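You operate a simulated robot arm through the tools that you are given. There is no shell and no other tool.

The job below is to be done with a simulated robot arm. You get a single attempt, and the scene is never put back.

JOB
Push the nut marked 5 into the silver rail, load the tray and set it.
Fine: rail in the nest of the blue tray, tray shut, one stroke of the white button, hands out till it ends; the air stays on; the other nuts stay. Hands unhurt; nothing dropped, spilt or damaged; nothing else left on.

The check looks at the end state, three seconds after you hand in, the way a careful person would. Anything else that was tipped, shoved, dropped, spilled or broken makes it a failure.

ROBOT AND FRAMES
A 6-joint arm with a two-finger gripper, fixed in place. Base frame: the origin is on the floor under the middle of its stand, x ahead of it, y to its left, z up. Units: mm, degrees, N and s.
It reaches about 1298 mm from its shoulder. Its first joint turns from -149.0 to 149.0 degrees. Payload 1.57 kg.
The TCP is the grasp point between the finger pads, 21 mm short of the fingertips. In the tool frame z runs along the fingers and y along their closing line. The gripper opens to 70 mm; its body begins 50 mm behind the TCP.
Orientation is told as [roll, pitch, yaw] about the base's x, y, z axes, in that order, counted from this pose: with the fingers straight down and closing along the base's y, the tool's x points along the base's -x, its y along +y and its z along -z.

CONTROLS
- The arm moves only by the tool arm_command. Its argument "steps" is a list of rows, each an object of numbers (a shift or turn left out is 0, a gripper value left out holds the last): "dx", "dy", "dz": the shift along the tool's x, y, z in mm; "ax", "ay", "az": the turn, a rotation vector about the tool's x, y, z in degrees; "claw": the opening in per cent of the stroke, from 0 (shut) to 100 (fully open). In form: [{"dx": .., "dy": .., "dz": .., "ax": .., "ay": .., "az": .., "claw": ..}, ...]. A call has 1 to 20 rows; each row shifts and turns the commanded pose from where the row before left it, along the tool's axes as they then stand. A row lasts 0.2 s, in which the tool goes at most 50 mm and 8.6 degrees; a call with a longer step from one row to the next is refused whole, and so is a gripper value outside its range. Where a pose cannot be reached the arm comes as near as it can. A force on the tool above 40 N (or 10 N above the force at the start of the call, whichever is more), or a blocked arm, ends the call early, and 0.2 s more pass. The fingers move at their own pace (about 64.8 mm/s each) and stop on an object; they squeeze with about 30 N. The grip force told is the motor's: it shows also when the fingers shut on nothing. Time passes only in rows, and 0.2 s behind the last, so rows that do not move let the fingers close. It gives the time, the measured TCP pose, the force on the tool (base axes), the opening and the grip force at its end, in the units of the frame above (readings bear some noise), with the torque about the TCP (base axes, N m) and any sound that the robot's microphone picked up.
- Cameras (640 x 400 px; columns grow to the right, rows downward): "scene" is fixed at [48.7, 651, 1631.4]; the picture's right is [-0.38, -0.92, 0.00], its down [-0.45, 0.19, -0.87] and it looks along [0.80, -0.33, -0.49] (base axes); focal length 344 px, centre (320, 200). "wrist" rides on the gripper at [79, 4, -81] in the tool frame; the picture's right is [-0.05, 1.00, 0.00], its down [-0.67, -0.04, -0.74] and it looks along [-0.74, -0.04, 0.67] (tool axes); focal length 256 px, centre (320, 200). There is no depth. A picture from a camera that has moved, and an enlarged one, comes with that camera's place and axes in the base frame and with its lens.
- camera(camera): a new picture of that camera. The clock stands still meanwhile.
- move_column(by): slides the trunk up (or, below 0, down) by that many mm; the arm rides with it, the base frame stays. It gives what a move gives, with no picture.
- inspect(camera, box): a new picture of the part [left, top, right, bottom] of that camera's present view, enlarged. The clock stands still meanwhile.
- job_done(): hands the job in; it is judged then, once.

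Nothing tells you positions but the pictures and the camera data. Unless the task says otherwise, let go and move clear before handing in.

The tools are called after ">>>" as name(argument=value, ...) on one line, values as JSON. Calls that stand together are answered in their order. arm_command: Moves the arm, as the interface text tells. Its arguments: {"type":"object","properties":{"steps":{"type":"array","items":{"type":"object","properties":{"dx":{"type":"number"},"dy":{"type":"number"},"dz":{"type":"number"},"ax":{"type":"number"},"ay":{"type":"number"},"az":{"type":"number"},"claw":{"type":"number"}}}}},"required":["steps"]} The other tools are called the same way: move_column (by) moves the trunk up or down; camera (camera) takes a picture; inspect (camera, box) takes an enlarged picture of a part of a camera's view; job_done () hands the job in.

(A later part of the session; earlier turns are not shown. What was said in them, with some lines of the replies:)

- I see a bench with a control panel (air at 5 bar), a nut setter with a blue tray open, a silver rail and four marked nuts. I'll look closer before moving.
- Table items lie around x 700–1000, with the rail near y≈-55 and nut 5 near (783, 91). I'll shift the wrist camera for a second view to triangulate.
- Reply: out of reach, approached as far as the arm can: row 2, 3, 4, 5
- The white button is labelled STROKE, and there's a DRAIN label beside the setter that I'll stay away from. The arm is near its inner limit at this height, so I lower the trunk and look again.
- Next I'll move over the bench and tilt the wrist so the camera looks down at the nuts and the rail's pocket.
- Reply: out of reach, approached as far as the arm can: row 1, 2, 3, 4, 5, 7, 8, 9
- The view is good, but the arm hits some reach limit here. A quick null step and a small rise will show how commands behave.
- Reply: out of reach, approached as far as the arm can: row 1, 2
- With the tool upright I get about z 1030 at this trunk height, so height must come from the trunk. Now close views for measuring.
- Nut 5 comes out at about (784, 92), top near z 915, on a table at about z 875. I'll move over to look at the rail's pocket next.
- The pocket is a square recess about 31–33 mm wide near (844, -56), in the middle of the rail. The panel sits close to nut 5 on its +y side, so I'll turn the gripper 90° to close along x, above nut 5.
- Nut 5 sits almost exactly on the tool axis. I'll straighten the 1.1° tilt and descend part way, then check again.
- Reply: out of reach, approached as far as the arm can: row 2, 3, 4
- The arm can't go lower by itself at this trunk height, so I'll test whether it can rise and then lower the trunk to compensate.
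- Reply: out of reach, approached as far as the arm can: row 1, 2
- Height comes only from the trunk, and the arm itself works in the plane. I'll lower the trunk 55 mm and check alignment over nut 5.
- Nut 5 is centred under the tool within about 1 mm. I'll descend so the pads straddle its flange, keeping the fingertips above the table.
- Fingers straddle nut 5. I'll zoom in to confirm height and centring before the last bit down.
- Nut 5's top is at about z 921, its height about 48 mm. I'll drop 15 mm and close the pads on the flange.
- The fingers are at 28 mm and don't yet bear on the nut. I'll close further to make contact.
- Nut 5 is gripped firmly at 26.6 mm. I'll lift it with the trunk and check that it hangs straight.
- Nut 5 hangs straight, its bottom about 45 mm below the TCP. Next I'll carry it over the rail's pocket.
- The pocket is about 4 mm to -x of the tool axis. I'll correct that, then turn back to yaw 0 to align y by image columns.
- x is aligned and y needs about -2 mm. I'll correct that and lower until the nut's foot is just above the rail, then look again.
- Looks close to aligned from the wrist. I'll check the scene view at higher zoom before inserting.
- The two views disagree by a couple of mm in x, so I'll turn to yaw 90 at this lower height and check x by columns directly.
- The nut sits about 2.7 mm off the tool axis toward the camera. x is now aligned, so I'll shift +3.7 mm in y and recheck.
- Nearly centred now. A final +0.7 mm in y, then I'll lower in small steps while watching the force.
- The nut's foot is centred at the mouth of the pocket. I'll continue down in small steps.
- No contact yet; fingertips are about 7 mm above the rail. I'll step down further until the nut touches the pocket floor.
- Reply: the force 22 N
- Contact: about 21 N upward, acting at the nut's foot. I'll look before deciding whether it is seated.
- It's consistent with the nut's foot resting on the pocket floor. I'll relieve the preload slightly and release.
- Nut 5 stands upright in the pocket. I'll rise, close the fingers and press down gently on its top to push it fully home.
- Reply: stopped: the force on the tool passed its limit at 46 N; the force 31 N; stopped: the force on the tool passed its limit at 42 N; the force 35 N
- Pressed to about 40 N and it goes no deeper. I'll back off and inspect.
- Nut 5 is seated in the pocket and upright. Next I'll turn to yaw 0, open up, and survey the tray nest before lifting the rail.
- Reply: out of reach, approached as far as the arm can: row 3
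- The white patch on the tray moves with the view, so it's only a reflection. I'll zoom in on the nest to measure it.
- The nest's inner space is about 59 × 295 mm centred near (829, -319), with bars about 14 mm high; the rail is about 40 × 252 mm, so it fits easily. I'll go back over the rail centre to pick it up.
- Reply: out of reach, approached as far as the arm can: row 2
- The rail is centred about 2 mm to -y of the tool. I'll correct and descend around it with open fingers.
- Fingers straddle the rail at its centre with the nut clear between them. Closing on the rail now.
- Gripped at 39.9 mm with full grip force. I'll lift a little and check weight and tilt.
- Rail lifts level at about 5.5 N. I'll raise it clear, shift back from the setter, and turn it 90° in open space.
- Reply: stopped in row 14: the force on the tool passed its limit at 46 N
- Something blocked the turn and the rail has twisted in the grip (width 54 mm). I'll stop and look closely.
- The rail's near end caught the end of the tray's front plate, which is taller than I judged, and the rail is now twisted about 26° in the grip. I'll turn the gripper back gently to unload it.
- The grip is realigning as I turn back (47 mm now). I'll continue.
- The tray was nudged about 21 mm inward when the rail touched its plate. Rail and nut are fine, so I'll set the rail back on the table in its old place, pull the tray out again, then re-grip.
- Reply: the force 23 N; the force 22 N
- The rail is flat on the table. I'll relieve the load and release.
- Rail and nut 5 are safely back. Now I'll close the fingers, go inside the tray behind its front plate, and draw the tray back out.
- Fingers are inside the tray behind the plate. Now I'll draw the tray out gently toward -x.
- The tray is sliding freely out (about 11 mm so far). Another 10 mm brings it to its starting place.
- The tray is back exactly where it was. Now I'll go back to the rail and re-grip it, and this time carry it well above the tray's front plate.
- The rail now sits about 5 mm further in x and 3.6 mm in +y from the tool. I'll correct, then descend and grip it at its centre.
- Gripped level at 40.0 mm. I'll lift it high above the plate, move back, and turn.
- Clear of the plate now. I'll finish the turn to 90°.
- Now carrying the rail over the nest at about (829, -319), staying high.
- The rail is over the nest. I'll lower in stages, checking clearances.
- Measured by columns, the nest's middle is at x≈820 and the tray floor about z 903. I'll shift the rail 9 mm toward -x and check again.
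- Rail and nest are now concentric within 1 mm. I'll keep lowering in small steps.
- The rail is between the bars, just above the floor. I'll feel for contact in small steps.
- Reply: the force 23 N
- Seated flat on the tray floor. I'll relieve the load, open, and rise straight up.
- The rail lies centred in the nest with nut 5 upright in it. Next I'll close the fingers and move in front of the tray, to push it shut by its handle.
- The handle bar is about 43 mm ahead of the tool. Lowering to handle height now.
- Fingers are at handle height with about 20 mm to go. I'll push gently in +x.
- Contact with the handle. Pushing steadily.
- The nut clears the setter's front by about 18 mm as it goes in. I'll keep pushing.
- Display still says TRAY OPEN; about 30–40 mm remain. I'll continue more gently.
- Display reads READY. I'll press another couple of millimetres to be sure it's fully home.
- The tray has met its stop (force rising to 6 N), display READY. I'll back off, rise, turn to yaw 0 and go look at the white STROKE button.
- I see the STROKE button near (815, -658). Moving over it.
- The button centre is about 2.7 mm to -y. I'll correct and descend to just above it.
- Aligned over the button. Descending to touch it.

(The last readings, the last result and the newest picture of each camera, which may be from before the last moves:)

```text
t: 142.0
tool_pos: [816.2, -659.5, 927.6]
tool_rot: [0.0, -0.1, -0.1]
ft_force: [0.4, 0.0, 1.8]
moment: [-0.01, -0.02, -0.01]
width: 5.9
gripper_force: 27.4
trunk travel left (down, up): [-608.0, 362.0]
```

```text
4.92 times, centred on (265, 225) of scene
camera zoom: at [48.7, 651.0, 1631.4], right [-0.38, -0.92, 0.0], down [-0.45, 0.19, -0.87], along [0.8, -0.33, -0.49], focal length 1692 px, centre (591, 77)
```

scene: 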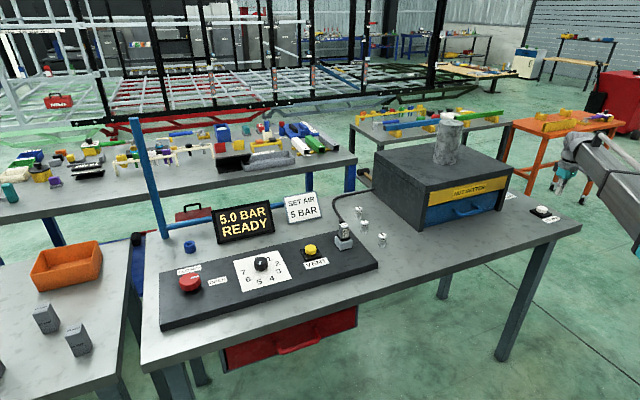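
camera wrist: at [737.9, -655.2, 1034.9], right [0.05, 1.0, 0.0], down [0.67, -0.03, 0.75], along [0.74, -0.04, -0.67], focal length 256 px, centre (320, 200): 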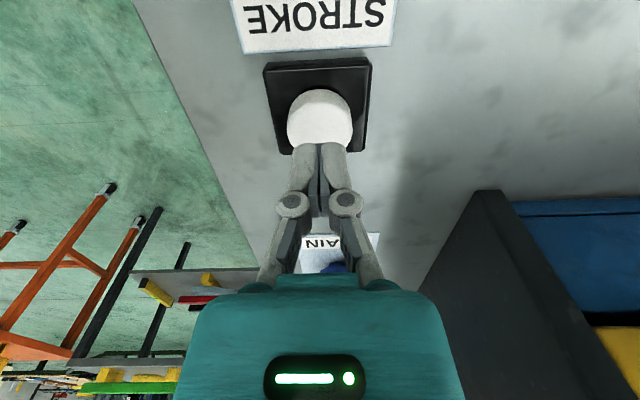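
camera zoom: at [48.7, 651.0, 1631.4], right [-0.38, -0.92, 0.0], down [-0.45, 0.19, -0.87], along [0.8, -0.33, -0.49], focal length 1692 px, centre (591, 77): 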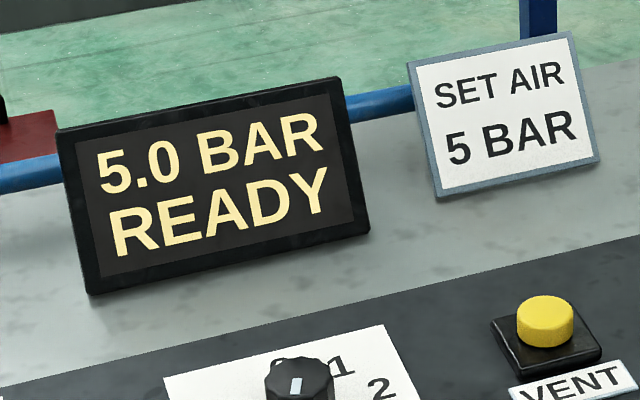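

>>> move_column(by=-1)

>>> inspect(camera="scene", box=[200, 190, 330, 260])

```text
t: 142.6
tool_pos: [815.9, -660.8, 926.7]
tool_rot: [-0.1, 0.0, 0.0]
ft_force: [0.4, -0.2, 1.5]
moment: [-0.01, -0.04, 0.02]
width: 6.0
gripper_force: 28.1
trunk travel left (down, up): [-607.0, 363.0]
```

```text
4.92 times, centred on (265, 225) of scene
camera zoom: at [48.7, 651.0, 1631.4], right [-0.38, -0.92, 0.0], down [-0.45, 0.19, -0.87], along [0.8, -0.33, -0.49], focal length 1692 px, centre (591, 77)
```

zoom: 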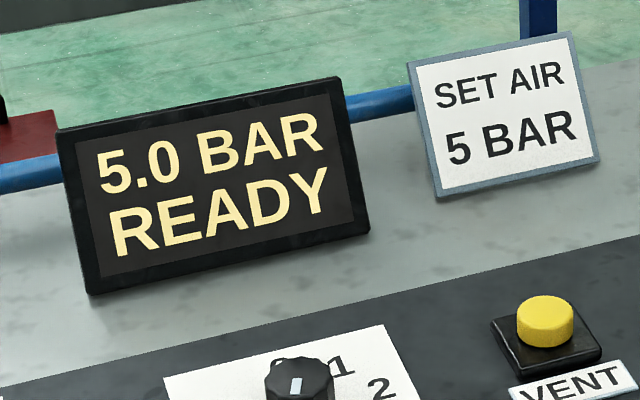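

>>> move_column(by=-1.5)

>>> inspect(camera="scene", box=[200, 190, 330, 260])

>>> inspect(camera="scene", box=[520, 190, 570, 225])

```text
t: 143.1
tool_pos: [815.7, -659.6, 924.6]
tool_rot: [-0.1, 0.0, 0.1]
ft_force: [1.5, -0.9, 2.3]
moment: [-0.04, -0.04, -0.02]
width: 5.8
gripper_force: 28.7
trunk travel left (down, up): [-606.0, 364.0]
heard: click
```

```text
4.92 times, centred on (265, 225) of scene
camera zoom: at [48.7, 651.0, 1631.4], right [-0.38, -0.92, 0.0], down [-0.45, 0.19, -0.87], along [0.8, -0.33, -0.49], focal length 1692 px, centre (591, 77)
```

zoom: 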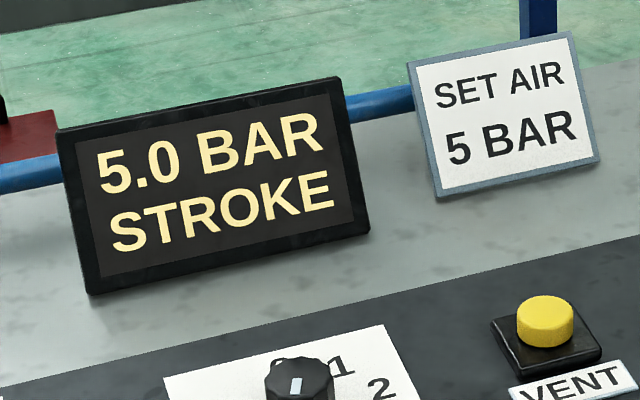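

```text
11.43 times, centred on (545, 208) of scene
camera zoom: at [48.7, 651.0, 1631.4], right [-0.38, -0.92, 0.0], down [-0.45, 0.19, -0.87], along [0.8, -0.33, -0.49], focal length 3928 px, centre (-2251, 114)
```

zoom: 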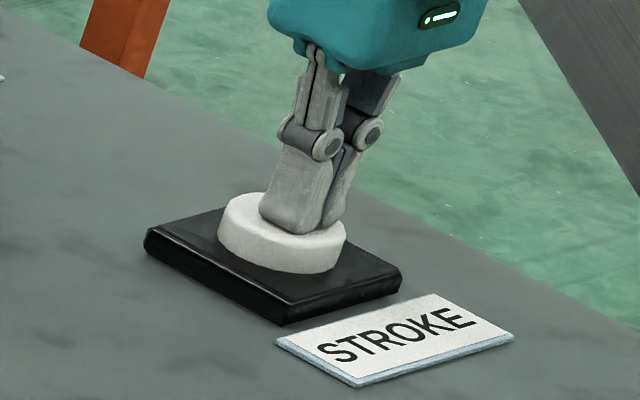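

A click, and the display shows STROKE. I'll lift off the button straight away and keep clear until it ends.

>>> move_column(by=100)

>>> inspect(camera="scene", box=[200, 190, 330, 260])

>>> camera(camera="scene")

```text
t: 144.4
tool_pos: [816.9, -659.5, 1024.7]
tool_rot: [-0.1, -0.1, 0.0]
ft_force: [0.0, 0.7, -0.6]
moment: [-0.03, 0.0, 0.0]
width: 0.0
gripper_force: 28.3
trunk travel left (down, up): [-706.0, 264.0]
```

```text
4.92 times, centred on (265, 225) of scene
camera zoom: at [48.7, 651.0, 1631.4], right [-0.38, -0.92, 0.0], down [-0.45, 0.19, -0.87], along [0.8, -0.33, -0.49], focal length 1692 px, centre (591, 77)
```

zoom: 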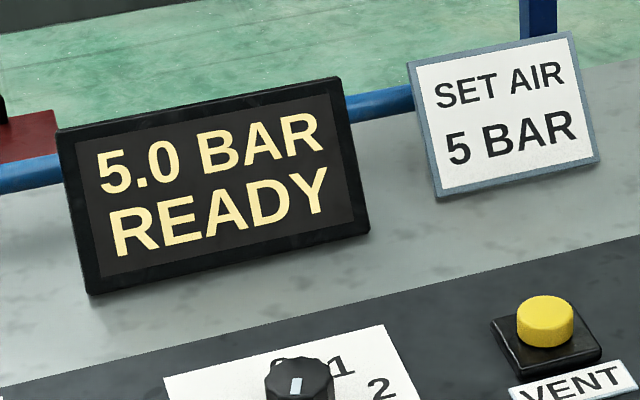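

```text
taken
```

scene: 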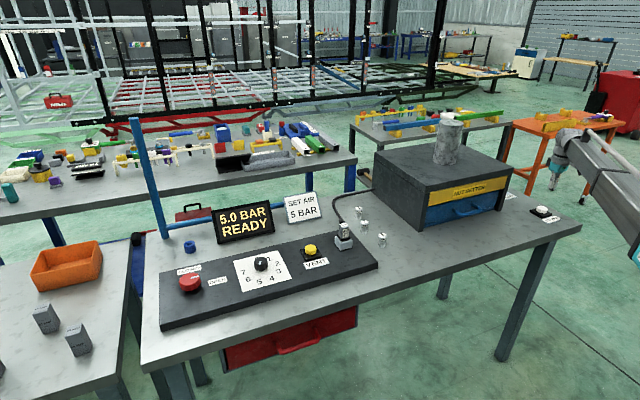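

The display is back to READY with 5.0 BAR, so the stroke has ended. I'll move the arm back clear, relax the gripper, and check everything.

>>> arm_command(steps=[{"dx": 25}, {"dx": 30}, {"dx": 30}, {"dx": 30}, {"dx": 25}, {"claw": 60}, {"dx": 0}, {"dx": 0}, {"dx": 0}, {"dx": 0}, {"dx": 0}, {"dx": 0}])

>>> inspect(camera="scene", box=[320, 150, 580, 300])

>>> inspect(camera="scene", box=[150, 180, 390, 330])

>>> inspect(camera="scene", box=[480, 170, 580, 240])

>>> camera(camera="wrist")

```text
t: 147.0
tool_pos: [675.8, -658.7, 1023.7]
tool_rot: [-0.1, -0.1, 0.1]
ft_force: [-0.1, -0.6, -0.6]
moment: [-0.04, 0.03, 0.01]
width: 41.9
gripper_force: 0.1
trunk travel left (down, up): [-706.0, 264.0]
```

```text
2.46 times, centred on (450, 225) of scene
camera zoom: at [48.7, 651.0, 1631.4], right [-0.38, -0.92, 0.0], down [-0.45, 0.19, -0.87], along [0.8, -0.33, -0.49], focal length 846 px, centre (0, 138)
```

zoom: 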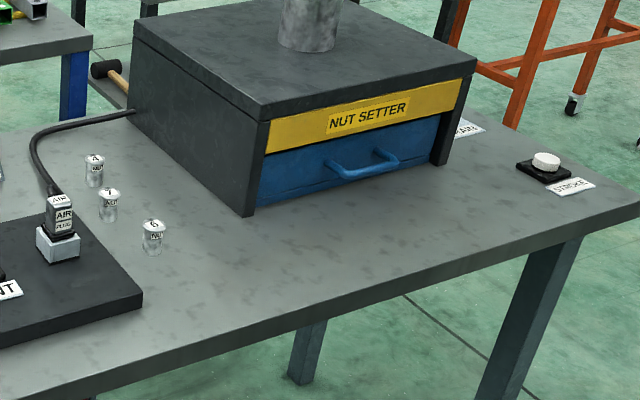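

```text
2.67 times, centred on (270, 255) of scene
camera zoom: at [48.7, 651.0, 1631.4], right [-0.38, -0.92, 0.0], down [-0.45, 0.19, -0.87], along [0.8, -0.33, -0.49], focal length 916 px, centre (453, 53)
```

zoom: 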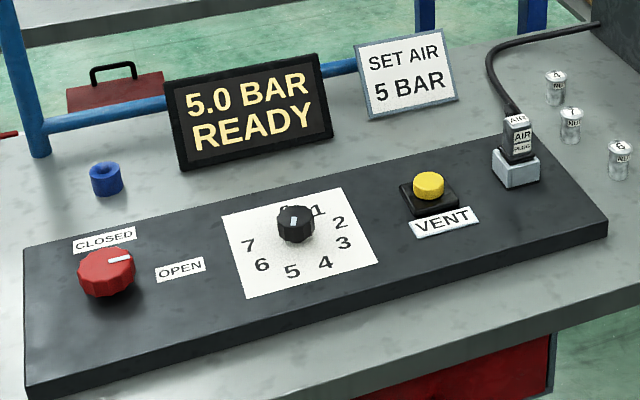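

```text
5.71 times, centred on (530, 205) of scene
camera zoom: at [48.7, 651.0, 1631.4], right [-0.38, -0.92, 0.0], down [-0.45, 0.19, -0.87], along [0.8, -0.33, -0.49], focal length 1964 px, centre (-880, 171)
```

zoom: 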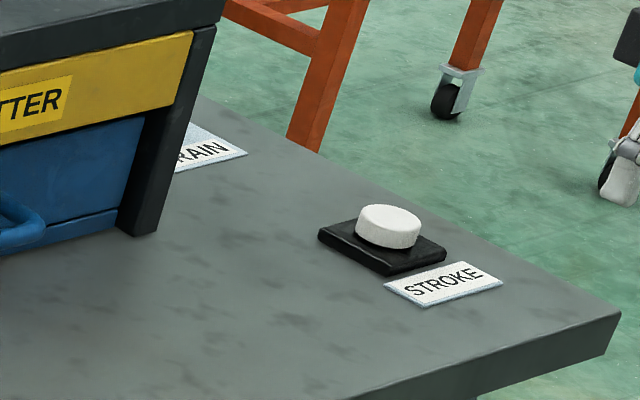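

```text
taken
camera wrist: at [597.3, -654.8, 1106.3], right [0.05, 1.0, 0.0], down [0.67, -0.03, 0.75], along [0.74, -0.04, -0.67], focal length 256 px, centre (320, 200)
```

wrist: 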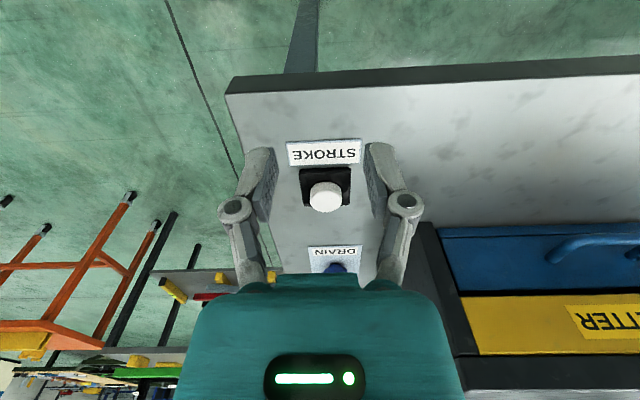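

Final check: nuts 4, 6 and 7 haven't moved, the tray is shut with the rail and nut 5 inside, the air reads 5.0 BAR READY, and the arm is clear with an empty gripper. Handing in.

>>> job_done()

```text
The job is handed in.
```

The job is handed in: nut 5 is in the rail, the rail is in the nest of the blue tray, and the tray is shut. I gave the white button one press; the display showed STROKE, then went back to 5.0 BAR READY. The hand was lifting off the button while the stroke ran, and it stayed away from the press.

- **Not confirmed:** I couldn't see inside after the stroke, so I'm relying on the display that nut 5 was set. I didn't press again, since you asked for one stroke.
- **One bump:** on the first try, the rail's end caught the tray's front plate at about 46 N. This pushed the tray in about 21 mm and twisted the rail in the grip. I put the rail back on the table, pulled the tray back to where it was, and carried the rail higher the second time. I saw no damage, and the nut stayed in its pocket.
- **End state:** nuts 4, 6 and 7 are where they were, and I didn't touch the air controls. The arm is clear and the gripper is empty.
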